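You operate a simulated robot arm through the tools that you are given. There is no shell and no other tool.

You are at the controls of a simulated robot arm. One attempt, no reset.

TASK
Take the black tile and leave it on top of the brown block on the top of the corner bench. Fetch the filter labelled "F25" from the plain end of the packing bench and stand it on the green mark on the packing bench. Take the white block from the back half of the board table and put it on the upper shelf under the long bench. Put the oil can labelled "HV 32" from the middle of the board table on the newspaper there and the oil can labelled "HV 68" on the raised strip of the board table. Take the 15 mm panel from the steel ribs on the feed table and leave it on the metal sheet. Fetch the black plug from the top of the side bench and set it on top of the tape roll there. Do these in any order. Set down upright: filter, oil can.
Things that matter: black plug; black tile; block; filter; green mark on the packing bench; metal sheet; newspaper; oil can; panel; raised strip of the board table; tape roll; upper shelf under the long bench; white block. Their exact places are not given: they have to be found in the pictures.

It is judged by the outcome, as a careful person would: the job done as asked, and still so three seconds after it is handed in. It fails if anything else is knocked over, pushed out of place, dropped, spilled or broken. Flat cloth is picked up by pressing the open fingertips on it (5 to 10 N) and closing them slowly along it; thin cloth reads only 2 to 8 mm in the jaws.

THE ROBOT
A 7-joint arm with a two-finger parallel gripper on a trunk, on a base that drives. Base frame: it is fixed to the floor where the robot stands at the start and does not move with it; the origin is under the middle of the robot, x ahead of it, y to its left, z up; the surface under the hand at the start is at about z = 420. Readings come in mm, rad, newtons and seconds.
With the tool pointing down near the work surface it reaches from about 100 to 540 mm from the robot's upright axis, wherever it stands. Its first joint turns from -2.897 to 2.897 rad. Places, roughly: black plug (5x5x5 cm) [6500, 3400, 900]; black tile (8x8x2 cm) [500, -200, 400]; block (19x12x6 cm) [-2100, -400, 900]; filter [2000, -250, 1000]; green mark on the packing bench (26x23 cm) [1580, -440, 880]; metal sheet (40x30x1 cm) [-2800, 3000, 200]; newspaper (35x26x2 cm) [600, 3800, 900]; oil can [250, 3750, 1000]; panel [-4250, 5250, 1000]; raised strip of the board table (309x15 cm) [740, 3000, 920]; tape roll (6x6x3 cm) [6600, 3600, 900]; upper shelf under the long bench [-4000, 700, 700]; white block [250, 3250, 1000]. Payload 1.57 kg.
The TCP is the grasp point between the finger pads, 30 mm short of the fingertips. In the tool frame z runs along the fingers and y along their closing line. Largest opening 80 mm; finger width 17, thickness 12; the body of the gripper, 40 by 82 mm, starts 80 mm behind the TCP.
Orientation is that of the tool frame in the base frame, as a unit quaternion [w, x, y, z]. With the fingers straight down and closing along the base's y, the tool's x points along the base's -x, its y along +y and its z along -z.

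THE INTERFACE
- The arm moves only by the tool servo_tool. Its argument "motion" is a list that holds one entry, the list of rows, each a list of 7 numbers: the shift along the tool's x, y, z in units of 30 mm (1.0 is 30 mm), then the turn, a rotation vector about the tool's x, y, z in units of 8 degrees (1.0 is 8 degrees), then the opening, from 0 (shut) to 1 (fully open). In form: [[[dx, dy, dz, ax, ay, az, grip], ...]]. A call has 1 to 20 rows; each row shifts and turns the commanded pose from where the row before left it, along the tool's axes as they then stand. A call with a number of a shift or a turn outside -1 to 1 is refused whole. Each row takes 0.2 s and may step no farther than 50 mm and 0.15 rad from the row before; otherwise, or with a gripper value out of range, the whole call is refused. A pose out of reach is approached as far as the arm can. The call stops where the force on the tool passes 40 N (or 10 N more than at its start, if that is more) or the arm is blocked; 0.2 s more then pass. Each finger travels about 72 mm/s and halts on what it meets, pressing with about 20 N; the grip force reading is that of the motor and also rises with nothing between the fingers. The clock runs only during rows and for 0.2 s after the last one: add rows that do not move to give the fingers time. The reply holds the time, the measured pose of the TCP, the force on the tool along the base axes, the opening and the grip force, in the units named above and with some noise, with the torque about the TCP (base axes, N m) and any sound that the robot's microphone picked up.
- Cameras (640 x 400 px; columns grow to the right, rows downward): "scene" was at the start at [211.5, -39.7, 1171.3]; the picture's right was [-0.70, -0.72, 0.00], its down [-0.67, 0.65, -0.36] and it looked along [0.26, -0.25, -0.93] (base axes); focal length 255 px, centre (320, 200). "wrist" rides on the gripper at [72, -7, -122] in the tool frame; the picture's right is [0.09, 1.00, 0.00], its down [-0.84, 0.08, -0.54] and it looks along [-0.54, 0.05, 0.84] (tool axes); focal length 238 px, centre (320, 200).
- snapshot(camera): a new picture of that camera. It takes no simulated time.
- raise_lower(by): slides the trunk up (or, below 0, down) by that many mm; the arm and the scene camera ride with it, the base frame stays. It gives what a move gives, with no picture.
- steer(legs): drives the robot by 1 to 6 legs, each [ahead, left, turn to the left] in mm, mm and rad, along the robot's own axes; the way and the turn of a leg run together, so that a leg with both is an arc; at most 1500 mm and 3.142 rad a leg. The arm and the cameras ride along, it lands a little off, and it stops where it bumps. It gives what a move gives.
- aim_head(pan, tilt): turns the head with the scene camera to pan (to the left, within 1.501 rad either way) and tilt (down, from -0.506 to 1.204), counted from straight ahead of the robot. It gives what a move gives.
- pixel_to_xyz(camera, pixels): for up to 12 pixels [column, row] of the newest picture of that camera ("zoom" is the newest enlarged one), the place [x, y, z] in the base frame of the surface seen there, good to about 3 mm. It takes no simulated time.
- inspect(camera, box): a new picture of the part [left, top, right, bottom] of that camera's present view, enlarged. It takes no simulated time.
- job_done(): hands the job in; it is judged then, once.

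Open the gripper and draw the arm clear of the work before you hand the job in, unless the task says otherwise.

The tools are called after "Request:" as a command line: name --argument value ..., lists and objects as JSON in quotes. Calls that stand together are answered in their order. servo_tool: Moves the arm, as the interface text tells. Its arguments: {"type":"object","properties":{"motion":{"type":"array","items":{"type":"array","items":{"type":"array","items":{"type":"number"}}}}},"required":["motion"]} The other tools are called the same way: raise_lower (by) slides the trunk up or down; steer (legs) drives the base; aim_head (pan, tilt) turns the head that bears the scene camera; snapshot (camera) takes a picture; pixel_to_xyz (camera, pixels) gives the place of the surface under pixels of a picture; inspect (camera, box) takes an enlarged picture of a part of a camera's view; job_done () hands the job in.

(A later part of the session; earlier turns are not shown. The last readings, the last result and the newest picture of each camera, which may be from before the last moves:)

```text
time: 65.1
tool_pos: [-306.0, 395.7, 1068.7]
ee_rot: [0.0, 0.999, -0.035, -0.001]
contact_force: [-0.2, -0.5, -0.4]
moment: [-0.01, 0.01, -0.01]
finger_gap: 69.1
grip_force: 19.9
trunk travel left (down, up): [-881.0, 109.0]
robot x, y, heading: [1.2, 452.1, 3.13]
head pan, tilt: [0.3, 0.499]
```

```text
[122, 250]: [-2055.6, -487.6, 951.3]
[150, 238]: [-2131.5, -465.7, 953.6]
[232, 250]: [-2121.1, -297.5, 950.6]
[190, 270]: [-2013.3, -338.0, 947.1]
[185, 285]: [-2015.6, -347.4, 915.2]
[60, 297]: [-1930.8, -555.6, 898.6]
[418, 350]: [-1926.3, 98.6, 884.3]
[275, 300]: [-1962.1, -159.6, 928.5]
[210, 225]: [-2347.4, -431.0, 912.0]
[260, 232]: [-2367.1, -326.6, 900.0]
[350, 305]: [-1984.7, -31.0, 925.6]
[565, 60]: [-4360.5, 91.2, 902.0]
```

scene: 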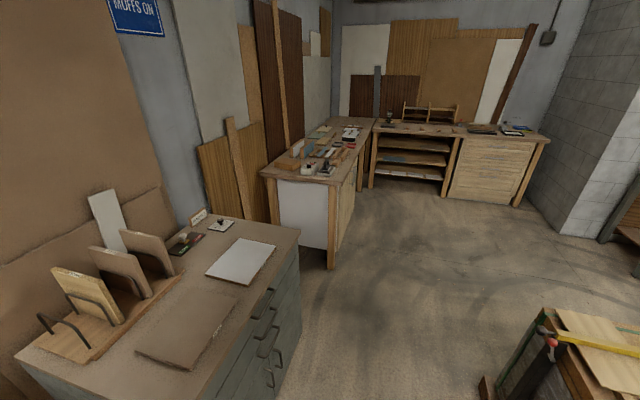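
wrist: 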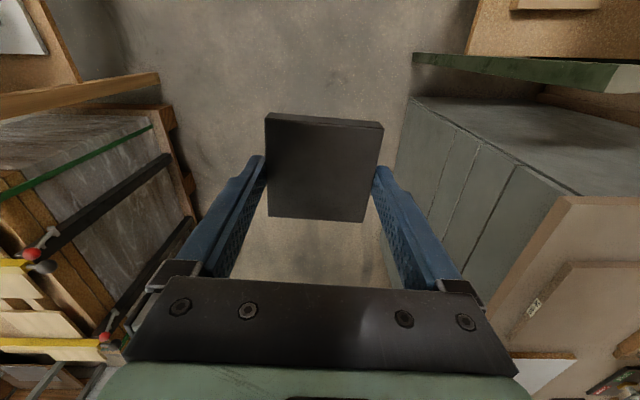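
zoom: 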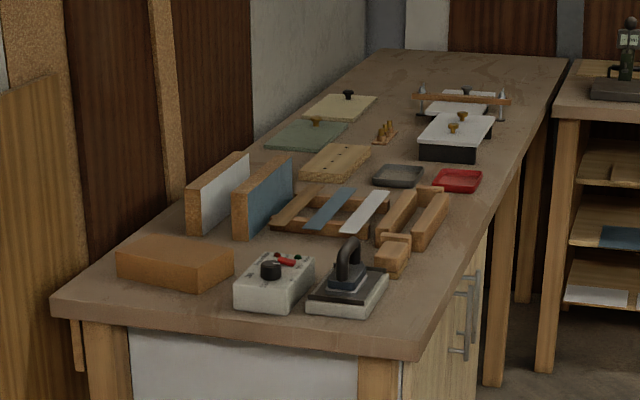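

Corner bench end face is at x≈−1927 and the gap to the drawer bench is ~650 mm wide; I'll work from the gap at about (−1620,−330). First raise the trunk a bit and drive ahead 1600 mm along y≈450.

Request:
raise_lower --by 80

Request:
steer --legs '[[800, 0, 0], [800, 0, 0.012]]'

Request:
aim_head --pan 0.7 --tilt 0.8

Request:
snapshot --camera "scene"

```text
time: 66.3
tool_pos: [-306.9, 396.5, 1149.6]
ee_rot: [0.0, 0.999, -0.035, 0.0]
contact_force: [0.3, -0.7, -0.9]
moment: [0.01, -0.03, -0.02]
finger_gap: 69.1
grip_force: 20.5
trunk travel left (down, up): [-961.0, 29.0]
robot x, y, heading: [-2.0, 452.5, 3.131]
head pan, tilt: [0.3, 0.499]
```

```text
time: 74.5
tool_pos: [-1908.6, 401.7, 1147.6]
ee_rot: [0.0, 1.0, -0.028, 0.0]
contact_force: [-0.1, -0.5, -0.4]
moment: [-0.03, 0.04, -0.04]
finger_gap: 69.5
grip_force: 19.4
trunk travel left (down, up): [-961.0, 29.0]
robot x, y, heading: [-1603.0, 461.7, -3.14]
head pan, tilt: [0.3, 0.499]
```

```text
time: 75.3
tool_pos: [-1907.2, 401.1, 1148.6]
ee_rot: [0.001, 1.0, -0.028, -0.001]
contact_force: [-1.2, -0.5, -0.6]
moment: [0.01, 0.02, 0.0]
finger_gap: 69.4
grip_force: 19.8
trunk travel left (down, up): [-961.0, 29.0]
robot x, y, heading: [-1605.7, 464.9, -3.141]
head pan, tilt: [0.7, 0.799]
```

```text
taken
```

scene: 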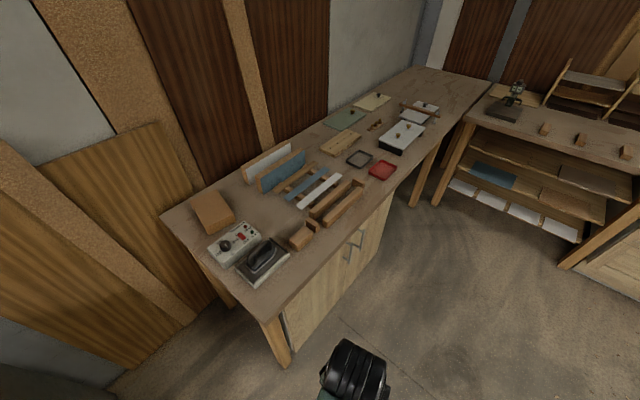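

The brown block is at (213,210). I measure its corners and neighbours.

Request:
inspect --camera "scene" --box '[160, 140, 320, 290]'

Request:
pixel_to_xyz --camera "zoom" --pixels '[[140, 220], [205, 205], [275, 300], [210, 325], [205, 265], [340, 180], [380, 230], [225, 405], [350, 345], [400, 390], [5, 290], [440, 400]]'

```text
2.67 times, centred on (240, 215) of scene
```

zoom: 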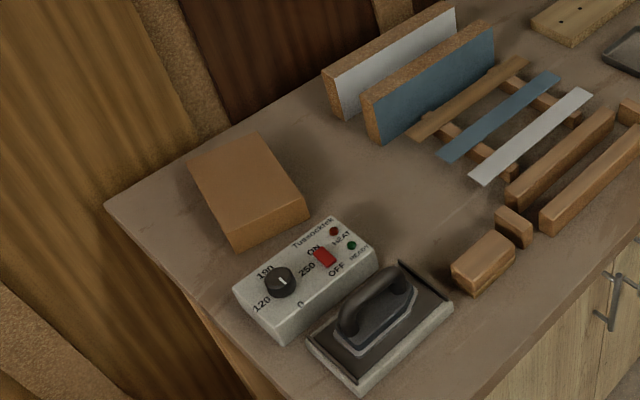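

```text
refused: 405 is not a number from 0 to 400
```

Let me query the block's top corners in this zoom.

Request:
pixel_to_xyz --camera "zoom" --pixels '[[192, 170], [258, 138], [303, 197], [233, 230], [247, 185], [238, 246], [240, 292], [330, 220], [372, 250], [366, 92], [380, 140], [400, 290]]'

```text
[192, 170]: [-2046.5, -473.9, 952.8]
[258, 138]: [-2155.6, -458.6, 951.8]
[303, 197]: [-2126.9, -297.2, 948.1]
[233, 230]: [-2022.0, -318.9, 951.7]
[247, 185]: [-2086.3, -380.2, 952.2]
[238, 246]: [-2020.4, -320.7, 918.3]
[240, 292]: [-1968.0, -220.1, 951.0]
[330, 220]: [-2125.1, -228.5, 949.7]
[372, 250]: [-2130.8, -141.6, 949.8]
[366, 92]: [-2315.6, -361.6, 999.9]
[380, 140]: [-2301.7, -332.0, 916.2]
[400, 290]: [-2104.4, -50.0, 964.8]
```

Block centre ≈ (−2088,−387), top z≈952, long axis nearly along y. I drive sideways (left, toward −y) into the gap in two legs.

Request:
steer --legs '[[30, 0, 0], [0, 400, 0], [0, 380, 0]]'

Request:
aim_head --pan 0.0 --tilt 1.0

Request:
snapshot --camera "scene"

```text
time: 80.3
tool_pos: [-1937.8, -344.5, 1149.9]
ee_rot: [0.02, 0.999, -0.028, 0.001]
contact_force: [0.3, 0.0, -0.8]
moment: [-0.01, 0.03, -0.02]
finger_gap: 69.1
grip_force: 20.0
trunk travel left (down, up): [-961.0, 29.0]
robot x, y, heading: [-1629.8, -319.4, -3.146]
head pan, tilt: [0.7, 0.799]
```

```text
time: 81.3
tool_pos: [-1937.8, -344.2, 1149.7]
ee_rot: [0.019, 0.999, -0.03, 0.0]
contact_force: [-0.3, -0.6, -0.4]
moment: [0.0, 0.01, 0.01]
finger_gap: 69.2
grip_force: 20.1
trunk travel left (down, up): [-961.0, 29.0]
robot x, y, heading: [-1632.6, -316.9, -3.139]
head pan, tilt: [0.0, 1.0]
```

```text
taken
```

scene: 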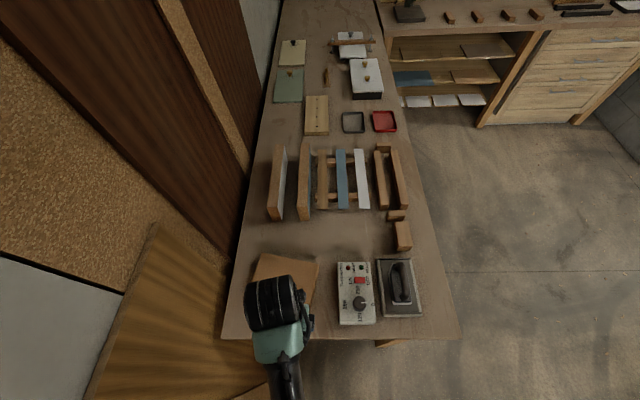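

The tool is displaced ~35 mm and tilted slightly relative to the robot — something on the arm may be touching. I look to the left/down to see the arm versus the leaning board.

Request:
aim_head --pan 1.5 --tilt 1.2

Request:
snapshot --camera "scene"

Request:
aim_head --pan 0.8 --tilt 1.2

Request:
snapshot --camera "scene"

```text
time: 82.9
tool_pos: [-1937.7, -343.9, 1149.4]
ee_rot: [0.019, 0.999, -0.029, 0.0]
contact_force: [0.0, 0.0, -1.2]
moment: [0.0, 0.04, 0.01]
finger_gap: 69.2
grip_force: 19.8
trunk travel left (down, up): [-961.0, 29.0]
robot x, y, heading: [-1634.8, -316.5, -3.146]
head pan, tilt: [1.499, 1.201]
```

```text
taken
```

scene: 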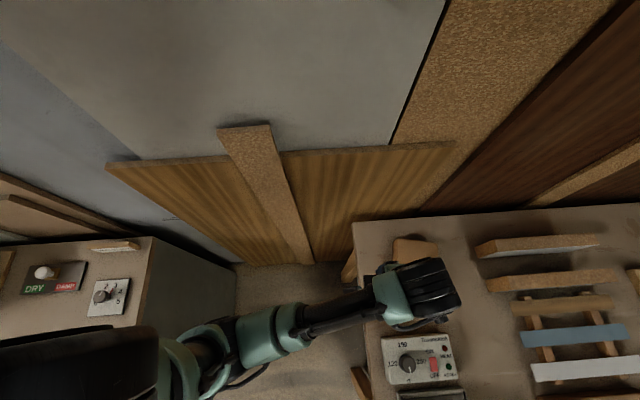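

```text
time: 84.0
tool_pos: [-1938.2, -343.1, 1149.2]
ee_rot: [0.019, 0.999, -0.029, 0.0]
contact_force: [0.3, 0.5, -1.2]
moment: [0.0, 0.01, -0.02]
finger_gap: 69.1
grip_force: 20.0
trunk travel left (down, up): [-961.0, 29.0]
robot x, y, heading: [-1634.5, -319.3, -3.142]
head pan, tilt: [0.799, 1.201]
```

```text
taken
```

scene: 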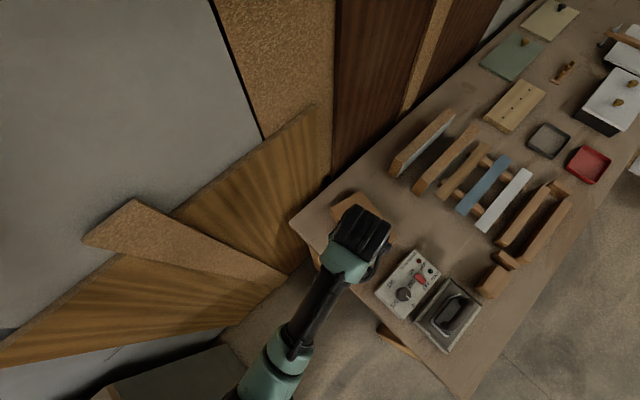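

The arm looks clear of the boards in both views. I check the wrist picture for the tile and any contact.

Request:
snapshot --camera "wrist"

Request:
pixel_to_xyz --camera "scene" --pixels '[[360, 235], [385, 215], [300, 330], [345, 215], [150, 215], [310, 110], [265, 380], [385, 330], [430, 345], [405, 290], [110, 385], [355, 195]]'

```text
taken
```

wrist: 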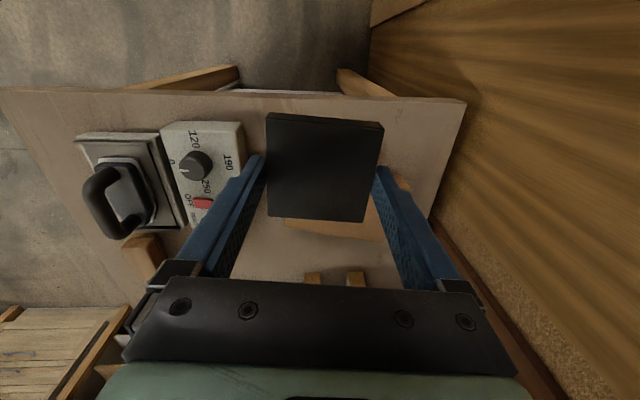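

```text
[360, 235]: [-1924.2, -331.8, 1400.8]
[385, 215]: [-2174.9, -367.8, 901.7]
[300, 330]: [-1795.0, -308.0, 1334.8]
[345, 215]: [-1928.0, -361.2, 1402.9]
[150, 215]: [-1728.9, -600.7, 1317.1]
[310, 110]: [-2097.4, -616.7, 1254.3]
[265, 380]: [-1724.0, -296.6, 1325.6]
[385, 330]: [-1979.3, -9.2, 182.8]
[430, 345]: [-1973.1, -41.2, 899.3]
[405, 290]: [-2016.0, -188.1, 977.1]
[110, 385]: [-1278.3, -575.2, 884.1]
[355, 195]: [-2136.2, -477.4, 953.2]
```

Nothing seems touched. I send a null row to see whether the commanded pose pulls the arm anywhere.

Request:
servo_tool --motion '[[[0, 0, 0, 0, 0, 0, 0], [0, 0, 0, 0, 0, 0, 0]]]'

```text
time: 84.8
tool_pos: [-1937.2, -343.0, 1150.6]
ee_rot: [0.018, 0.999, -0.029, 0.0]
contact_force: [-0.9, -1.0, -0.1]
moment: [0.0, 0.0, -0.03]
finger_gap: 69.1
grip_force: 19.7
trunk travel left (down, up): [-961.0, 29.0]
robot x, y, heading: [-1631.7, -313.2, -3.144]
head pan, tilt: [0.799, 1.201]
stopped in row 2: the arm was blocked; the commanded pose is now the measured one
```

The tilt (≈2° about x with a shift like the whole robot leaning) suggests the base has ridden against something in the gap. I back off 100 mm to the right (+y) and recheck.

Request:
steer --legs '[[0, -100, 0]]'

Request:
aim_head --pan 1.5 --tilt 1.2

Request:
snapshot --camera "scene"

Request:
pixel_to_xyz --camera "scene" --pixels '[[280, 255], [320, 260], [230, 265], [270, 290], [200, 250], [350, 270], [260, 130], [300, 200], [240, 320], [150, 240], [400, 250], [440, 145]]'

```text
time: 86.0
tool_pos: [-1937.5, -283.7, 1147.9]
ee_rot: [-0.001, 1.0, -0.029, 0.0]
contact_force: [0.1, -1.0, 0.2]
moment: [0.06, 0.02, -0.01]
finger_gap: 69.0
grip_force: 19.6
trunk travel left (down, up): [-961.0, 29.0]
robot x, y, heading: [-1627.7, -218.5, -3.141]
head pan, tilt: [0.799, 1.201]
```

```text
time: 87.0
tool_pos: [-1938.8, -279.3, 1148.6]
ee_rot: [0.0, 1.0, -0.029, 0.0]
contact_force: [-0.2, 0.1, -0.2]
moment: [0.0, -0.01, -0.01]
finger_gap: 69.3
grip_force: 20.1
trunk travel left (down, up): [-961.0, 29.0]
robot x, y, heading: [-1630.7, -219.5, -3.143]
head pan, tilt: [1.499, 1.201]
```

```text
taken
```

scene: 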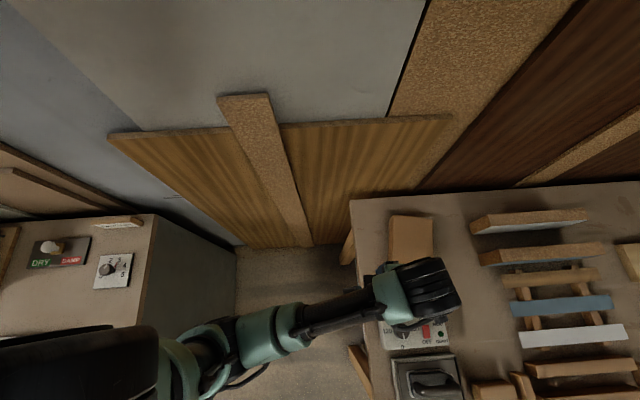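

```text
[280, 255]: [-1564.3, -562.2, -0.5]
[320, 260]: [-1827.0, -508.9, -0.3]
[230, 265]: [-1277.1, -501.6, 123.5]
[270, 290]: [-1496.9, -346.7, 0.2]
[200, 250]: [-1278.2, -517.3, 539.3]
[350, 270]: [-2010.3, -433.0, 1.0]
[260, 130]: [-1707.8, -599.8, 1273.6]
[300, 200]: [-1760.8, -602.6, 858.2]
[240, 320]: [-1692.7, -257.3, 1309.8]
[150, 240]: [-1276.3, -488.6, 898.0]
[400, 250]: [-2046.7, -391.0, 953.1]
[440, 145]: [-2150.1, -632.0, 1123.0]
```

Orientation recovered; the base evidently needs ~300 mm clearance. From (−1630,−219) the block is 488 mm away, in reach. I move the tile over the block centre at height, turning 5.5° to match the block.

Request:
servo_tool --motion '[[[-0.3, 0.2, 0, 0, 0, 0, 0], [-0.6, 0.5, 0, 0, 0, 0.3, 0], [-0.8, 0.7, 0, 0, 0, 0.39, 0], [-0.8, 0.7, 0, 0, 0, 0, 0], [-0.8, 0.6, 0, 0, 0, 0, 0], [-0.7, 0.5, 0, 0, 0, 0, 0], [-0.5, 0.4, 0, 0, 0, 0, 0], [-0.3, 0.2, 0, 0, 0, 0, 0], [0, 0, 0, 0, 0, 0, 0]]]'

Request:
snapshot --camera "wrist"

Request:
aim_head --pan 0.4 --tilt 0.95

Request:
snapshot --camera "scene"

```text
time: 89.0
tool_pos: [-2093.7, -374.2, 1149.6]
ee_rot: [0.001, 0.997, -0.077, 0.0]
contact_force: [-0.3, 0.0, -0.2]
moment: [-0.01, -0.04, 0.01]
finger_gap: 69.1
grip_force: 20.1
trunk travel left (down, up): [-961.0, 29.0]
robot x, y, heading: [-1630.2, -216.6, -3.143]
head pan, tilt: [1.499, 1.201]
```

```text
taken
```

wrist: 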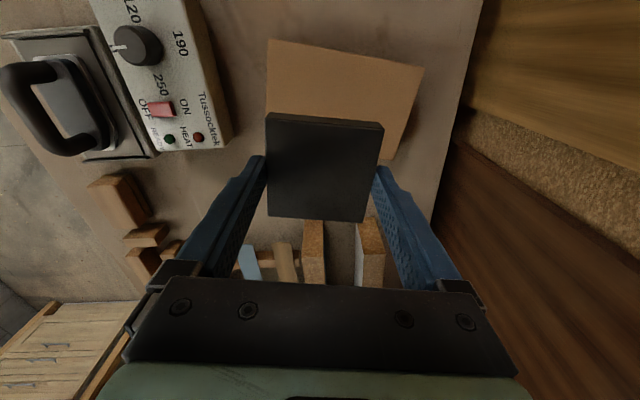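

```text
time: 90.4
tool_pos: [-2095.0, -373.8, 1148.8]
ee_rot: [0.001, 0.997, -0.077, 0.0]
contact_force: [-0.7, -0.3, -1.2]
moment: [0.01, -0.04, -0.01]
finger_gap: 69.1
grip_force: 19.5
trunk travel left (down, up): [-961.0, 29.0]
robot x, y, heading: [-1633.7, -219.4, -3.144]
head pan, tilt: [0.4, 0.949]
```

```text
taken
```

scene: 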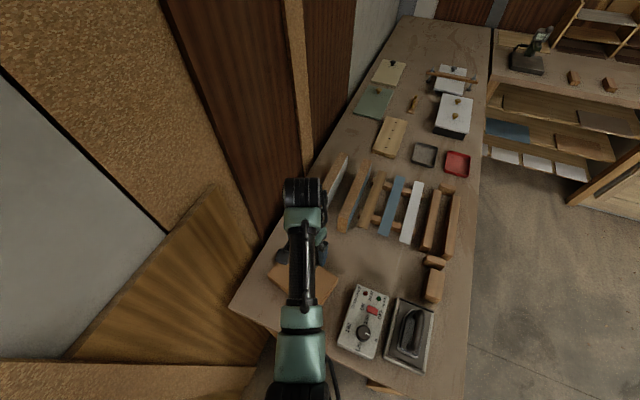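

I query block corners in the wrist picture to refine the target.

Request:
pixel_to_xyz --camera "wrist" --pixels '[[273, 44], [418, 70], [396, 150], [270, 100], [330, 80], [320, 170], [365, 225], [313, 222]]'

```text
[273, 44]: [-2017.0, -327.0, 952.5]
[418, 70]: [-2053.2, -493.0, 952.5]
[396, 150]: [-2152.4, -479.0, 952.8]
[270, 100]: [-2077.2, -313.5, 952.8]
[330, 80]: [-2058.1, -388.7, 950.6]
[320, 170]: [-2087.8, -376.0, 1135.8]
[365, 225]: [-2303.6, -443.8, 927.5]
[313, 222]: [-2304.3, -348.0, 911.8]
```

Target centre ≈ (−2088,−393). I shift ~19 mm, lower the trunk 145 mm, then check.

Request:
servo_tool --motion '[[[0.23, 0.3, 0, 0, 0, 0.2, 0], [0, 0.3, 0, 0, 0, 0.1, 0], [0, 0, 0, 0, 0, 0, 0]]]'

Request:
raise_lower --by -145

Request:
snapshot --camera "wrist"

```text
time: 91.2
tool_pos: [-2091.2, -392.7, 1148.6]
ee_rot: [0.001, 0.995, -0.097, 0.0]
contact_force: [-0.1, 0.5, -0.4]
moment: [0.01, 0.02, -0.01]
finger_gap: 69.2
grip_force: 19.9
trunk travel left (down, up): [-961.0, 29.0]
robot x, y, heading: [-1633.1, -218.6, -3.14]
head pan, tilt: [0.4, 0.949]
```

```text
time: 92.9
tool_pos: [-2092.1, -392.6, 1004.4]
ee_rot: [0.0, 0.995, -0.098, 0.0]
contact_force: [-0.4, 0.8, -0.9]
moment: [-0.03, 0.03, 0.0]
finger_gap: 69.3
grip_force: 20.0
trunk travel left (down, up): [-816.0, 174.0]
robot x, y, heading: [-1631.5, -216.3, -3.144]
head pan, tilt: [0.4, 0.949]
```

```text
taken
```

wrist: 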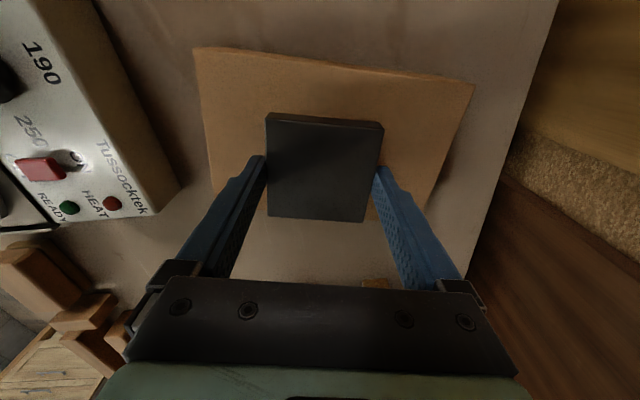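

The tile might be a bit too far toward the block's far (−x) edge; I query edge points to verify.

Request:
pixel_to_xyz --camera "wrist" --pixels '[[199, 53], [470, 88], [420, 195], [213, 180], [425, 205], [216, 190], [272, 122], [376, 130], [362, 214], [274, 210], [320, 60], [430, 215]]'

```text
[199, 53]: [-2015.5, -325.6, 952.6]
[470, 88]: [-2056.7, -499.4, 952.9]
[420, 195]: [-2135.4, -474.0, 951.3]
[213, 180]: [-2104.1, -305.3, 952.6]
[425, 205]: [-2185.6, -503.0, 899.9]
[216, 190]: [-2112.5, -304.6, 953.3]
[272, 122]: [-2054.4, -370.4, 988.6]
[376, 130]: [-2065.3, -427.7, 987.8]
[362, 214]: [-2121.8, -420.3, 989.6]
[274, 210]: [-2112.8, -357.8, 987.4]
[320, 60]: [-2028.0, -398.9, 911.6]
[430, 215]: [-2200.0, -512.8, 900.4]
```

The tile centre (−2088,−394) matches the block centre (≈−2093,−398). I descend 18 mm then in small steps to contact.

Request:
servo_tool --motion '[[[0, 0, 0.3, 0, 0, 0, 0], [0, 0, 0.3, 0, 0, 0, 0], [0, 0, 0.05, 0, 0, 0, 0], [0, 0, 0, 0, 0, 0, 0]]]'

Request:
servo_tool --motion '[[[0, 0, 0.03, 0, 0, 0, 0], [0, 0, 0, 0, 0, 0, 0]]]'

```text
time: 93.9
tool_pos: [-2090.8, -392.6, 983.9]
ee_rot: [-0.001, 0.995, -0.098, 0.0]
contact_force: [0.8, 0.1, 0.6]
moment: [0.01, 0.01, -0.02]
finger_gap: 69.2
grip_force: 20.0
trunk travel left (down, up): [-816.0, 174.0]
robot x, y, heading: [-1631.8, -218.3, -3.141]
head pan, tilt: [0.4, 0.949]
```

```text
time: 94.5
tool_pos: [-2090.9, -393.0, 983.2]
ee_rot: [0.001, 0.995, -0.098, 0.0]
contact_force: [-0.7, 0.8, -0.4]
moment: [0.01, -0.03, 0.0]
finger_gap: 69.3
grip_force: 20.3
trunk travel left (down, up): [-816.0, 174.0]
robot x, y, heading: [-1630.5, -219.9, -3.141]
head pan, tilt: [0.4, 0.949]
```

Request:
servo_tool --motion '[[[0, 0, 0.03, 0, 0, 0, 0], [0, 0, 0.03, 0, 0, 0, 0], [0, 0, 0, 0, 0, 0, 0]]]'

Request:
servo_tool --motion '[[[0, 0, 0.03, 0, 0, 0, 0], [0, 0, 0.03, 0, 0, 0, 0], [0, 0, 0, 0, 0, 0, 0]]]'

```text
time: 95.3
tool_pos: [-2091.6, -392.8, 983.2]
ee_rot: [0.001, 0.995, -0.096, -0.002]
contact_force: [0.4, -0.3, 12.7]
moment: [0.06, -0.32, -0.01]
finger_gap: 69.2
grip_force: 20.6
trunk travel left (down, up): [-816.0, 174.0]
robot x, y, heading: [-1632.7, -216.5, -3.141]
head pan, tilt: [0.4, 0.949]
```

```text
time: 96.1
tool_pos: [-2092.1, -393.4, 982.1]
ee_rot: [0.001, 0.995, -0.098, -0.003]
contact_force: [-2.9, -0.4, 26.0]
moment: [0.47, -0.28, 0.0]
finger_gap: 69.2
grip_force: 20.3
trunk travel left (down, up): [-816.0, 174.0]
robot x, y, heading: [-1629.8, -215.2, -3.145]
head pan, tilt: [0.4, 0.949]
```

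Contact at z≈983 (26 N). I relieve 2 mm, open the fingers, and rise.

Request:
servo_tool --motion '[[[0, 0, -0.06, 0, 0, 0, 0], [0, 0, 0, 0, 0, 0, 0.9], [0, 0, 0, 0, 0, 0, 1], [0, 0, 0, 0, 0, 0, 1], [0, 0, 0, 0, 0, 0, 1]]]'

Request:
servo_tool --motion '[[[0, 0, -0.2, 0, 0, 0, 1], [0, 0, -0.4, 0, 0, 0, 1], [0, 0, -0.6, 0, 0, 0, 1], [0, 0, -1, 0, 0, 0, 1], [0, 0, -1, 0, 0, 0, 1], [0, 0, -1, 0, 0, 0, 1], [0, 0, 0, 0, 0, 0, 1]]]'

Request:
snapshot --camera "wrist"

```text
time: 97.3
tool_pos: [-2089.9, -392.2, 982.3]
ee_rot: [0.001, 0.995, -0.098, -0.001]
contact_force: [-5.2, -9.5, 15.9]
moment: [0.4, -0.1, 0.11]
finger_gap: 72.4
grip_force: 0.2
trunk travel left (down, up): [-816.0, 174.0]
robot x, y, heading: [-1636.3, -218.8, -3.142]
head pan, tilt: [0.4, 0.949]
```

```text
time: 98.9
tool_pos: [-2091.9, -392.1, 1108.7]
ee_rot: [-0.001, 0.995, -0.097, 0.0]
contact_force: [-0.3, 0.8, 0.1]
moment: [-0.01, -0.01, 0.01]
finger_gap: 80.0
grip_force: 0.0
trunk travel left (down, up): [-816.0, 174.0]
robot x, y, heading: [-1631.0, -218.3, -3.138]
head pan, tilt: [0.4, 0.949]
```

```text
taken
```

wrist: 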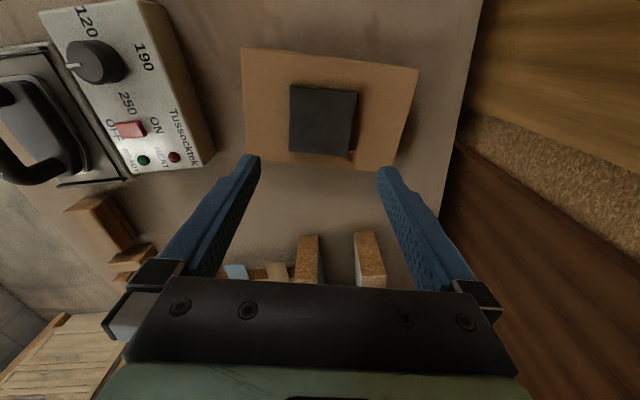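

The tile rests on the brown block, well centred. I retract the arm and back out of the gap, then drive toward the board table lane (x≈750).

Request:
servo_tool --motion '[[[0.5, 0, 0, 0, 0, -0.4, 1], [1, 0, 0, 0, 0, -0.4, 1], [1, 0, 0, 0, 0, -0.4, 1], [1, 0, 0, 0, 0, 0, 1], [1, 0, 0, 0, 0, 0, 1], [0.7, 0, 0, 0, 0, 0, 1], [0, 0, 0, 0, 0, 0, 1]]]'

Request:
steer --legs '[[0, -670, 0], [-1200, 0, 0], [-1190, 0, 0], [0, 0, -1.571], [1000, 0, 0]]'

Request:
aim_head --pan 0.0 --tilt 0.5

Request:
snapshot --camera "scene"

```text
time: 100.5
tool_pos: [-1936.6, -404.7, 1106.3]
ee_rot: [0.001, 1.0, -0.015, -0.001]
contact_force: [0.3, -0.8, 0.3]
moment: [0.03, -0.01, -0.01]
finger_gap: 80.3
grip_force: 0.1
trunk travel left (down, up): [-816.0, 174.0]
robot x, y, heading: [-1631.7, -220.8, -3.137]
head pan, tilt: [0.4, 0.949]
```

```text
time: 124.0
tool_pos: [540.2, 1752.1, 1107.2]
ee_rot: [0.0, -0.701, 0.714, 0.0]
contact_force: [0.1, 1.0, 0.4]
moment: [-0.03, -0.02, 0.04]
finger_gap: 79.7
grip_force: 0.0
trunk travel left (down, up): [-816.0, 174.0]
robot x, y, heading: [730.3, 1449.3, 1.586]
head pan, tilt: [0.4, 0.949]
```

```text
time: 124.9
tool_pos: [539.4, 1752.3, 1107.0]
ee_rot: [0.0, -0.701, 0.713, 0.0]
contact_force: [0.5, -0.4, 1.0]
moment: [0.01, 0.0, 0.0]
finger_gap: 79.8
grip_force: 0.1
trunk travel left (down, up): [-816.0, 174.0]
robot x, y, heading: [727.0, 1449.6, 1.581]
head pan, tilt: [0.0, 0.499]
```

```text
taken
```

scene: 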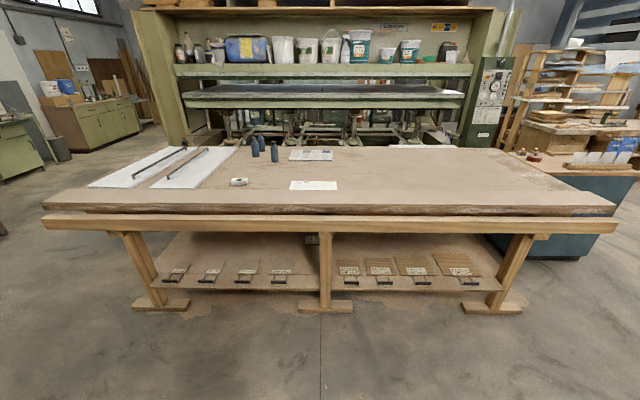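

I see the board table with three oil cans near (262,148), newspaper (310,155), paper (313,186) and a white thing at (238,182). Zooming in.

Request:
inspect --camera "scene" --box '[180, 120, 380, 220]'

Request:
pixel_to_xyz --camera "scene" --pixels '[[238, 182], [255, 152], [275, 157], [310, 155], [313, 186], [320, 200], [45, 205], [610, 210], [320, 150], [180, 160], [430, 170], [320, 220]]'

```text
3.20 times, centred on (280, 170) of scene
```

zoom: 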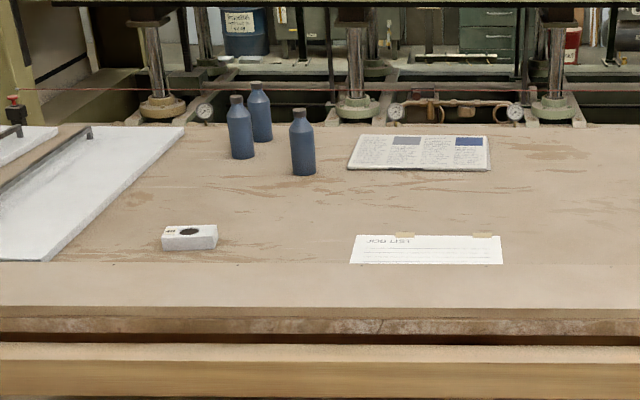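

```text
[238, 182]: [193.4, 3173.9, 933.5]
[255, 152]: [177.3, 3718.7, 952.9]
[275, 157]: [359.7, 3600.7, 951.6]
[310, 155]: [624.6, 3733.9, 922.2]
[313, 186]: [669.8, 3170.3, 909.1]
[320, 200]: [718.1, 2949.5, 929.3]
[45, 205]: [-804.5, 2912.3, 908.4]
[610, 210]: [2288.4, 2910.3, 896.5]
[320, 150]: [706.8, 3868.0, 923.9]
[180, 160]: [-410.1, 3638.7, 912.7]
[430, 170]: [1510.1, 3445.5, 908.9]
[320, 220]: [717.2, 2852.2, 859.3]
```

The white block is at ≈(193,3174), cans at ≈(177–240,3720),(360,3600), newspaper ≈(640,3740). Table front beam y≈2850. I drive forward toward the table and find how close the base can get.

Request:
steer --legs '[[700, 0, 0], [300, 450, 0]]'

Request:
aim_head --pan 0.0 --tilt 0.8

Request:
snapshot --camera "scene"

```text
time: 131.5
tool_pos: [70.6, 2747.9, 1108.0]
ee_rot: [-0.001, -0.703, 0.711, 0.0]
contact_force: [0.5, 0.0, 0.5]
moment: [0.04, 0.02, 0.03]
finger_gap: 80.0
grip_force: 0.1
trunk travel left (down, up): [-816.0, 174.0]
robot x, y, heading: [264.6, 2444.9, 1.587]
head pan, tilt: [0.0, 0.499]
```

```text
time: 132.3
tool_pos: [70.9, 2748.1, 1106.7]
ee_rot: [0.0, -0.702, 0.712, 0.0]
contact_force: [1.2, 0.1, -0.3]
moment: [-0.04, -0.01, 0.03]
finger_gap: 80.0
grip_force: 0.0
trunk travel left (down, up): [-816.0, 174.0]
robot x, y, heading: [262.9, 2446.2, 1.589]
head pan, tilt: [0.0, 0.799]
```

```text
taken
```

scene: 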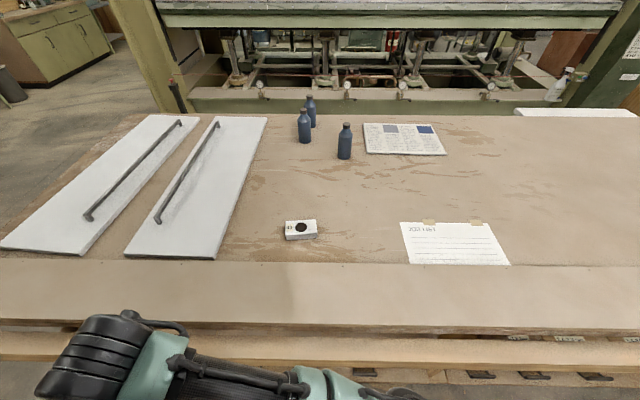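

Now I inch forward: 150 mm, then 100 mm, checking whether the base is stopped.

Request:
steer --legs '[[150, 0, -0.015]]'

Request:
steer --legs '[[100, 0, 0]]'

Request:
steer --legs '[[80, 0, 0]]'

```text
time: 133.7
tool_pos: [74.9, 2901.3, 1108.1]
ee_rot: [0.0, -0.698, 0.716, 0.0]
contact_force: [-0.4, 0.8, 0.2]
moment: [-0.01, -0.02, 0.03]
finger_gap: 79.9
grip_force: 0.1
trunk travel left (down, up): [-816.0, 174.0]
robot x, y, heading: [260.1, 2595.2, 1.572]
head pan, tilt: [0.0, 0.799]
```

```text
time: 134.8
tool_pos: [73.3, 2998.5, 1108.9]
ee_rot: [0.0, -0.698, 0.716, 0.0]
contact_force: [0.7, 0.1, -0.2]
moment: [0.0, -0.01, -0.05]
finger_gap: 79.9
grip_force: 0.1
trunk travel left (down, up): [-816.0, 174.0]
robot x, y, heading: [255.8, 2695.9, 1.565]
head pan, tilt: [0.0, 0.799]
```

```text
time: 135.9
tool_pos: [74.2, 3079.3, 1107.4]
ee_rot: [0.001, -0.698, 0.716, 0.0]
contact_force: [1.2, -1.0, 0.3]
moment: [-0.01, 0.02, 0.02]
finger_gap: 80.1
grip_force: 0.0
trunk travel left (down, up): [-816.0, 174.0]
robot x, y, heading: [259.7, 2778.0, 1.569]
head pan, tilt: [0.0, 0.799]
```

The robot stands at (260,2778) without bumping. The white block is ~400 mm away. I take a closer look at it.

Request:
aim_head --pan 0.1 --tilt 1.1

Request:
snapshot --camera "scene"

Request:
snapshot --camera "wrist"

```text
time: 136.7
tool_pos: [73.6, 3078.5, 1108.2]
ee_rot: [0.0, -0.698, 0.716, 0.0]
contact_force: [-0.3, -0.3, 0.9]
moment: [0.01, -0.01, -0.02]
finger_gap: 79.9
grip_force: 0.1
trunk travel left (down, up): [-816.0, 174.0]
robot x, y, heading: [256.2, 2778.9, 1.575]
head pan, tilt: [0.099, 1.1]
```

```text
taken
```

scene: 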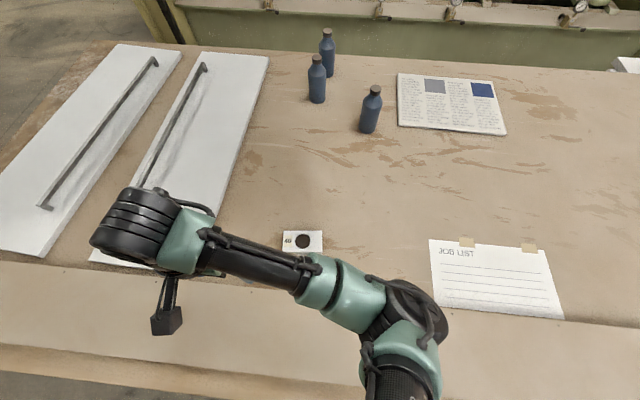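

```text
taken
```

wrist: 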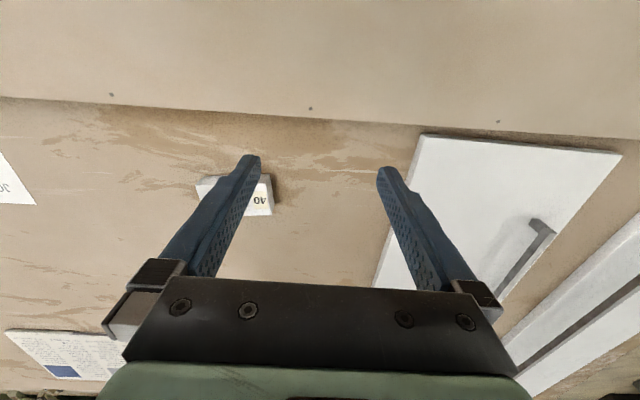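

I query the white block's corners and the neighbours.

Request:
pixel_to_xyz --camera "scene" --pixels '[[286, 233], [320, 233], [303, 232], [286, 248], [320, 250], [303, 242], [310, 90], [372, 105], [328, 55], [450, 100], [500, 270], [265, 60]]'

Request:
pixel_to_xyz --camera "wrist" --pixels '[[200, 185], [232, 180], [268, 180], [270, 212], [262, 208], [203, 198], [270, 178], [310, 150], [420, 140]]'

```text
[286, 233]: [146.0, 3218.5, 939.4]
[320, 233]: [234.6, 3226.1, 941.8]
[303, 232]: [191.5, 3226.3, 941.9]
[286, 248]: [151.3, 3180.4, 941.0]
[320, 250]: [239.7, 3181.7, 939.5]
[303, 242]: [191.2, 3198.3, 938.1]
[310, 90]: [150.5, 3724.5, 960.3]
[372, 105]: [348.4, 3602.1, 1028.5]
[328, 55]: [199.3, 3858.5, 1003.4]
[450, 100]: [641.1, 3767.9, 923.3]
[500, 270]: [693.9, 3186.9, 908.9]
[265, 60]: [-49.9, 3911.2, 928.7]
```

```text
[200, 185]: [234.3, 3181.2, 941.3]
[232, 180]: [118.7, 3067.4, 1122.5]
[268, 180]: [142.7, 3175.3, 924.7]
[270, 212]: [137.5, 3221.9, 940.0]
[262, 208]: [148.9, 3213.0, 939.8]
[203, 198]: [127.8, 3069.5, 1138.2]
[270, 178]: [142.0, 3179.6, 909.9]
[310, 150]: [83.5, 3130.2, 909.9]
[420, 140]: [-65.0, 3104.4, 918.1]
```

White block: x≈143–243, y≈3176–3228, top z≈940 (52 mm wide along y). I move above it, then turn the tool 90° so the fingers close along y.

Request:
servo_tool --motion '[[[-0.85, -0.76, 0, 0, 0, 0, 1], [-0.85, -0.76, 0, 0, 0, 0, 1], [-0.85, -0.76, 0, 0, 0, 0, 1], [-0.85, -0.76, 0, 0, 0, 0, 1], [-0.85, -0.76, 0, 0, 0, 0, 1], [0, 0, 0, 0, 0, 1, 1], [0, 0, 0, 0, 0, 1, 1], [0, 0, 0, 0, 0, 1, 1], [0, 0, 0, 0, 0, 1, 1], [0, 0, 0, 0, 0, 1, 1], [0, 0, 0, 0, 0, 1, 1], [0, 0, 0, 0, 0, 1, 1], [0, 0, 0, 0, 0, 1, 1], [0, 0, 0, 0, 0, 1, 1], [0, 0, 0, 0, 0, 1, 1], [0, 0, 0, 0, 0, 1, 1], [0, 0, 0, 0, 0, 0, 1]]]'

Request:
snapshot --camera "wrist"

```text
time: 140.3
tool_pos: [189.9, 3204.8, 1107.6]
ee_rot: [0.001, -0.004, 1.0, 0.0]
contact_force: [0.1, 0.5, -0.3]
moment: [0.0, 0.04, -0.02]
finger_gap: 80.0
grip_force: 0.0
trunk travel left (down, up): [-816.0, 174.0]
robot x, y, heading: [261.8, 2771.5, 1.571]
head pan, tilt: [0.099, 1.1]
```

```text
taken
```

wrist: 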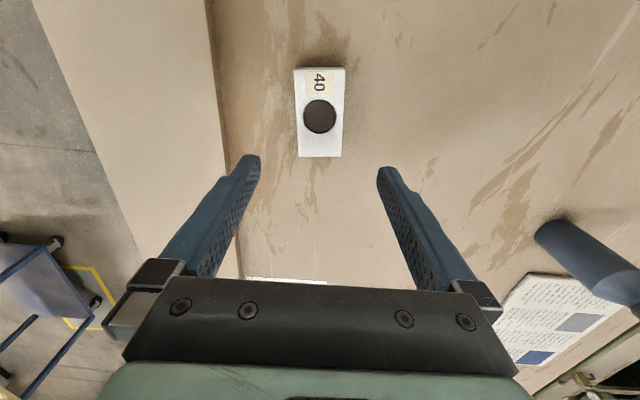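

The block is centred under the open fingers. I descend 164 mm to z≈943 in steps and check.

Request:
servo_tool --motion '[[[0, 0, 1, 0, 0, 0, 1], [0, 0, 1, 0, 0, 0, 1], [0, 0, 1, 0, 0, 0, 1], [0, 0, 1, 0, 0, 0, 1], [0, 0, 0.8, 0, 0, 0, 1], [0, 0, 0.5, 0, 0, 0, 1], [0, 0, 0.16, 0, 0, 0, 1], [0, 0, 0, 0, 0, 0, 1]]]'

Request:
snapshot --camera "wrist"

```text
time: 142.1
tool_pos: [191.2, 3203.6, 944.2]
ee_rot: [0.0, -0.005, 1.0, 0.001]
contact_force: [-0.2, -0.4, -0.3]
moment: [-0.04, -0.01, 0.0]
finger_gap: 79.8
grip_force: 0.0
trunk travel left (down, up): [-816.0, 174.0]
robot x, y, heading: [263.3, 2774.6, 1.571]
head pan, tilt: [0.099, 1.1]
```

```text
taken
```

wrist: 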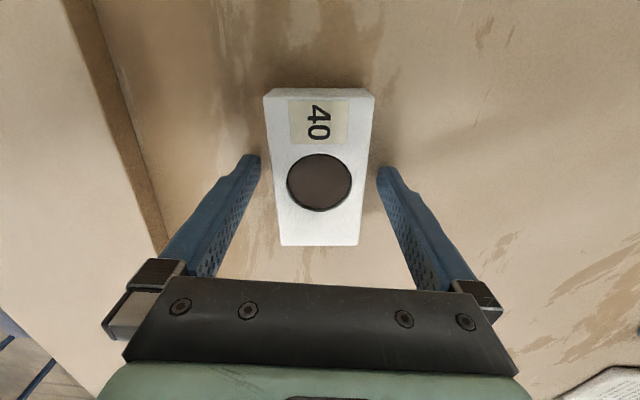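

Aligned. I close, lift 45 mm gently and check the hold.

Request:
servo_tool --motion '[[[0, 0, 0, 0, 0, 0, 0.7], [0, 0, 0, 0, 0, 0, 0.4], [0, 0, 0, 0, 0, 0, 0], [0, 0, 0, 0, 0, 0, 0], [0, 0, 0, 0, 0, 0, 0], [0, 0, -0.1, 0, 0, 0, 0], [0, 0, -0.2, 0, 0, 0, 0], [0, 0, -0.3, 0, 0, 0, 0], [0, 0, -0.4, 0, 0, 0, 0], [0, 0, -0.4, 0, 0, 0, 0], [0, 0, -0.1, 0, 0, 0, 0], [0, 0, 0, 0, 0, 0, 0]]]'

Request:
snapshot --camera "wrist"

```text
time: 144.7
tool_pos: [189.7, 3204.5, 988.6]
ee_rot: [0.0, -0.004, 1.0, 0.0]
contact_force: [-0.1, -0.4, -1.0]
moment: [0.03, 0.0, -0.03]
finger_gap: 57.1
grip_force: 20.2
trunk travel left (down, up): [-816.0, 174.0]
robot x, y, heading: [263.4, 2775.8, 1.572]
head pan, tilt: [0.099, 1.1]
```

```text
taken
```

wrist: 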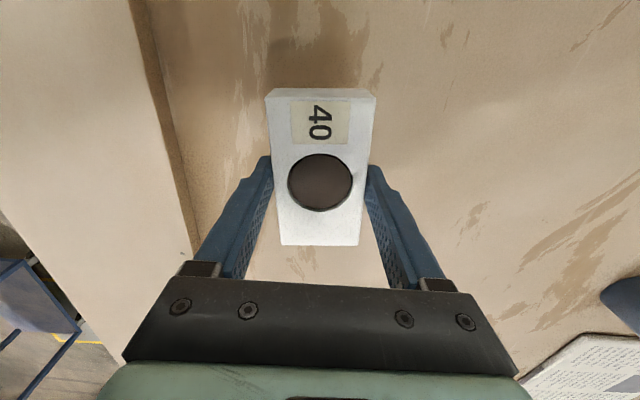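

Held (57 mm). I rotate −90° in the air and set the block back down with its long side along y.

Request:
servo_tool --motion '[[[0, 0, 0, 0, 0, -0.5, 0], [0, 0, 0, 0, 0, -1, 0], [0, 0, 0, 0, 0, -1, 0], [0, 0, 0, 0, 0, -1, 0], [0, 0, 0, 0, 0, -1, 0], [0, 0, 0, 0, 0, -1, 0], [0, 0, 0, 0, 0, -1, 0], [0, 0, 0, 0, 0, -1, 0], [0, 0, 0, 0, 0, -1, 0], [0, 0, 0, 0, 0, -1, 0], [0, 0, 0, 0, 0, -1, 0], [0, 0, 0, 0, 0, -0.75, 0], [0, 0, 0.5, 0, 0, 0, 0], [0, 0, 0.5, 0, 0, 0, 0], [0, 0, 0.3, 0, 0, 0, 0], [0, 0, 0.1, 0, 0, 0, 0], [0, 0, 0, 0, 0, 0, 0]]]'

Request:
servo_tool --motion '[[[0, 0, 0.05, 0, 0, 0, 0], [0, 0, 0, 0, 0, 0, 0]]]'

```text
time: 148.3
tool_pos: [190.6, 3205.3, 945.6]
ee_rot: [-0.001, 0.71, -0.704, 0.0]
contact_force: [0.2, -0.1, -1.0]
moment: [0.01, -0.01, -0.02]
finger_gap: 57.2
grip_force: 19.9
trunk travel left (down, up): [-816.0, 174.0]
robot x, y, heading: [262.9, 2775.7, 1.569]
head pan, tilt: [0.099, 1.1]
```

```text
time: 148.9
tool_pos: [190.1, 3203.7, 944.2]
ee_rot: [0.0, 0.71, -0.704, 0.0]
contact_force: [0.1, -0.3, -0.9]
moment: [0.0, 0.0, -0.05]
finger_gap: 57.1
grip_force: 19.9
trunk travel left (down, up): [-816.0, 174.0]
robot x, y, heading: [260.6, 2776.1, 1.575]
head pan, tilt: [0.099, 1.1]
```

Not yet touching; I lower a bit more until the force rises.

Request:
servo_tool --motion '[[[0, 0, 0.04, 0, 0, 0, 0], [0, 0, 0.04, 0, 0, 0, 0], [0, 0, 0, 0, 0, 0, 0]]]'

Request:
servo_tool --motion '[[[0, 0, 0.04, 0, 0, 0, 0], [0, 0, 0, 0, 0, 0, 0]]]'

```text
time: 149.7
tool_pos: [190.0, 3204.5, 944.1]
ee_rot: [-0.002, 0.711, -0.703, -0.001]
contact_force: [-0.1, -0.2, 10.7]
moment: [-0.44, -0.21, 0.19]
finger_gap: 56.8
grip_force: 20.3
trunk travel left (down, up): [-816.0, 174.0]
robot x, y, heading: [260.8, 2776.4, 1.573]
head pan, tilt: [0.099, 1.1]
```

```text
time: 150.3
tool_pos: [190.4, 3204.9, 943.7]
ee_rot: [-0.001, 0.711, -0.703, -0.003]
contact_force: [-0.3, 1.0, 17.4]
moment: [0.05, -0.1, 0.42]
finger_gap: 57.2
grip_force: 19.4
trunk travel left (down, up): [-816.0, 174.0]
robot x, y, heading: [260.6, 2778.4, 1.575]
head pan, tilt: [0.099, 1.1]
```

Block is down (17 N). I open, rise 100 mm, and pitch the tool forward 45° for an angled grasp suited to the shelf.

Request:
servo_tool --motion '[[[0, 0, -0.03, 0, 0, 0, 0.75], [0, 0, 0, 0, 0, 0, 1], [0, 0, 0, 0, 0, 0, 1], [0, 0, -0.5, 0, 0, 0, 1], [0, 0, -0.8, 0, 0, 0, 1], [0, 0, -1, 0, 0, 0, 1], [0, 0, -1, 0, 0, 0, 1], [0, 0, 0, 0, -1, 0, 1], [0, 0, 0, 0, -1, 0, 1], [0, 0, 0, 0, -1, 0, 1], [0, 0, 0, 0, -1, 0, 1], [0, 0, 0, 0, -1, 0, 1], [0, 0, 0, 0, -0.63, 0, 1], [0, 0, 0, 0, 0, 0, 1]]]'

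Request:
snapshot --camera "wrist"

Request:
snapshot --camera "scene"

```text
time: 153.3
tool_pos: [190.5, 3204.0, 1041.0]
ee_rot: [-0.27, 0.656, -0.65, -0.273]
contact_force: [0.3, 0.1, 0.2]
moment: [0.03, 0.0, 0.02]
finger_gap: 79.9
grip_force: 0.0
out of reach, approached as far as the arm can: row 7
trunk travel left (down, up): [-816.0, 174.0]
robot x, y, heading: [259.4, 2777.0, 1.567]
head pan, tilt: [0.099, 1.1]
```

```text
taken
```

wrist: 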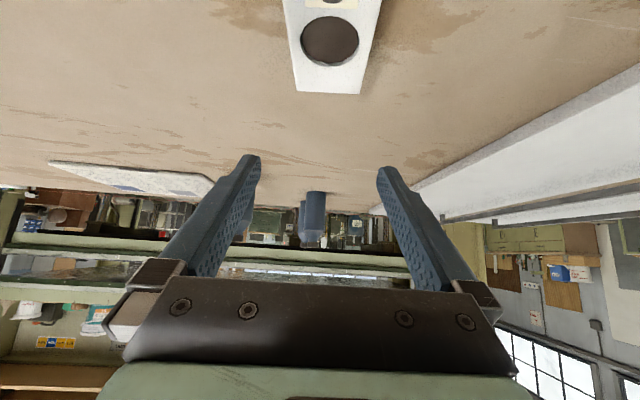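

```text
taken
```

scene: 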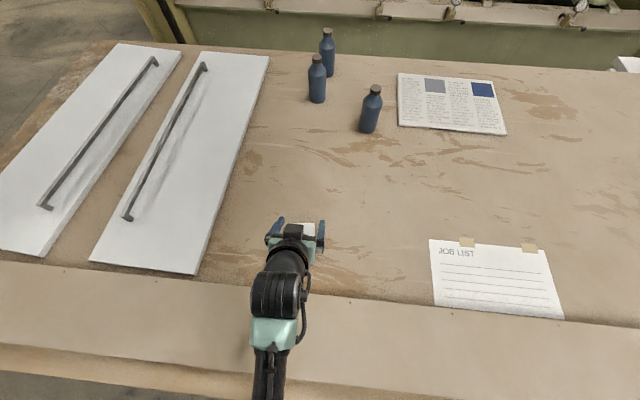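

Tool is pitched 45° forward. I lower toward the block in a near-vertical line (block at (190,3204)).

Request:
pixel_to_xyz --camera "wrist" --pixels '[[330, 40], [300, 85], [358, 88], [290, 5], [378, 5]]'

Request:
servo_tool --motion '[[[0.8, 0, 0.65, 0, 0, 0, 1], [0.8, 0, 0.65, 0, 0, 0, 1], [0.4, 0, 0.35, 0, 0, 0, 1], [0, 0, 0, 0, 0, 0, 1]]]'

Request:
snapshot --camera "wrist"

```text
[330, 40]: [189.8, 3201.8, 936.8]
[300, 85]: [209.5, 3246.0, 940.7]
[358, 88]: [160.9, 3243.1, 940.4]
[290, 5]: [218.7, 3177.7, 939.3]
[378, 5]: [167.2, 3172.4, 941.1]
```

```text
time: 154.3
tool_pos: [190.4, 3197.0, 964.3]
ee_rot: [-0.27, 0.656, -0.65, -0.272]
contact_force: [-0.2, 0.2, -1.1]
moment: [0.01, 0.0, 0.01]
finger_gap: 80.0
grip_force: 0.0
trunk travel left (down, up): [-816.0, 174.0]
robot x, y, heading: [263.2, 2774.1, 1.57]
head pan, tilt: [0.099, 1.1]
```

```text
taken
```

wrist: 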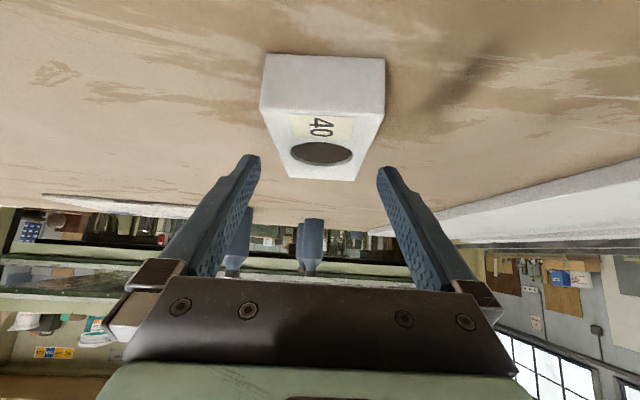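

The block is centred between the fingers. I lower the remaining 23 mm.

Request:
servo_tool --motion '[[[0.3, 0, 0.24, 0, 0, 0, 1], [0.31, 0, 0.24, 0, 0, 0, 1], [0, 0, 0, 0, 0, 0, 1]]]'

Request:
snapshot --camera "wrist"

```text
time: 155.1
tool_pos: [191.0, 3193.7, 940.1]
ee_rot: [-0.27, 0.656, -0.65, -0.272]
contact_force: [0.6, -0.1, 0.2]
moment: [-0.02, -0.01, -0.01]
finger_gap: 80.0
grip_force: 0.1
trunk travel left (down, up): [-816.0, 174.0]
robot x, y, heading: [261.9, 2776.8, 1.569]
head pan, tilt: [0.099, 1.1]
```

```text
taken
```

wrist: 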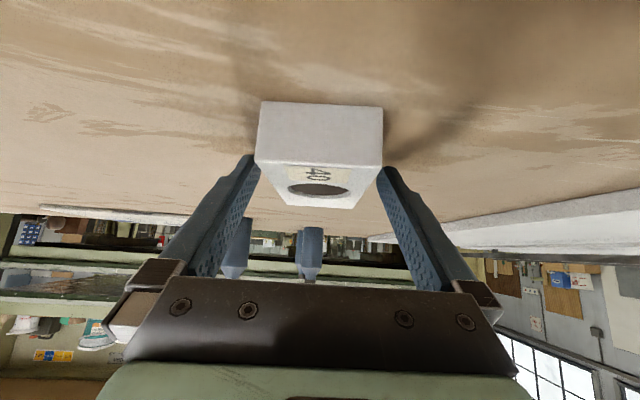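

I close on the block and lift 60 mm gently.

Request:
servo_tool --motion '[[[0, 0, 0, 0, 0, 0, 0.75], [0, 0, 0, 0, 0, 0, 0.5], [0, 0, 0, 0, 0, 0, 0], [0, 0, 0, 0, 0, 0, 0], [0, 0, 0, 0, 0, 0, 0], [-0.1, 0, -0.1, 0, 0, 0, 0], [-0.2, 0, -0.2, 0, 0, 0, 0], [-0.4, 0, -0.4, 0, 0, 0, 0], [-0.5, 0, -0.5, 0, 0, 0, 0], [-0.4, 0, -0.4, 0, 0, 0, 0], [-0.2, 0, -0.2, 0, 0, 0, 0], [0, 0, 0, 0, 0, 0, 0]]]'

Request:
snapshot --camera "wrist"

```text
time: 157.7
tool_pos: [191.2, 3194.6, 1017.9]
ee_rot: [-0.271, 0.655, -0.651, -0.272]
contact_force: [0.2, 0.3, -1.4]
moment: [0.02, 0.04, 0.05]
finger_gap: 55.7
grip_force: 19.7
trunk travel left (down, up): [-816.0, 174.0]
robot x, y, heading: [259.6, 2776.9, 1.574]
head pan, tilt: [0.099, 1.1]
```

```text
taken
```

wrist: 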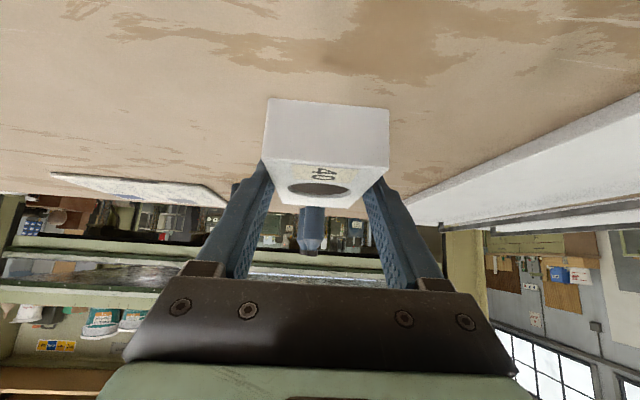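

Held. While here I zoom on the three oil cans to read their labels.

Request:
inspect --camera "scene" --box '[290, 20, 410, 145]'

```text
3.20 times, centred on (350, 82) of scene
```

zoom: 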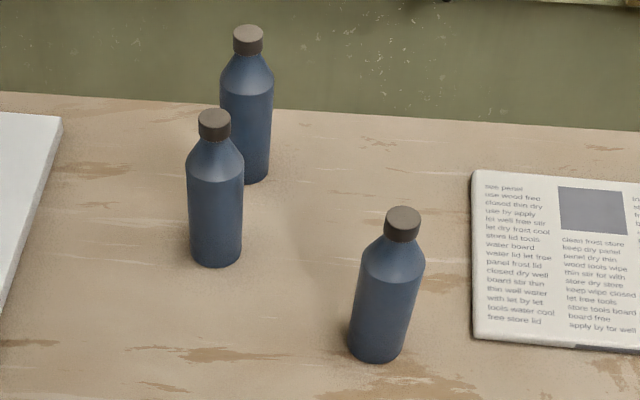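

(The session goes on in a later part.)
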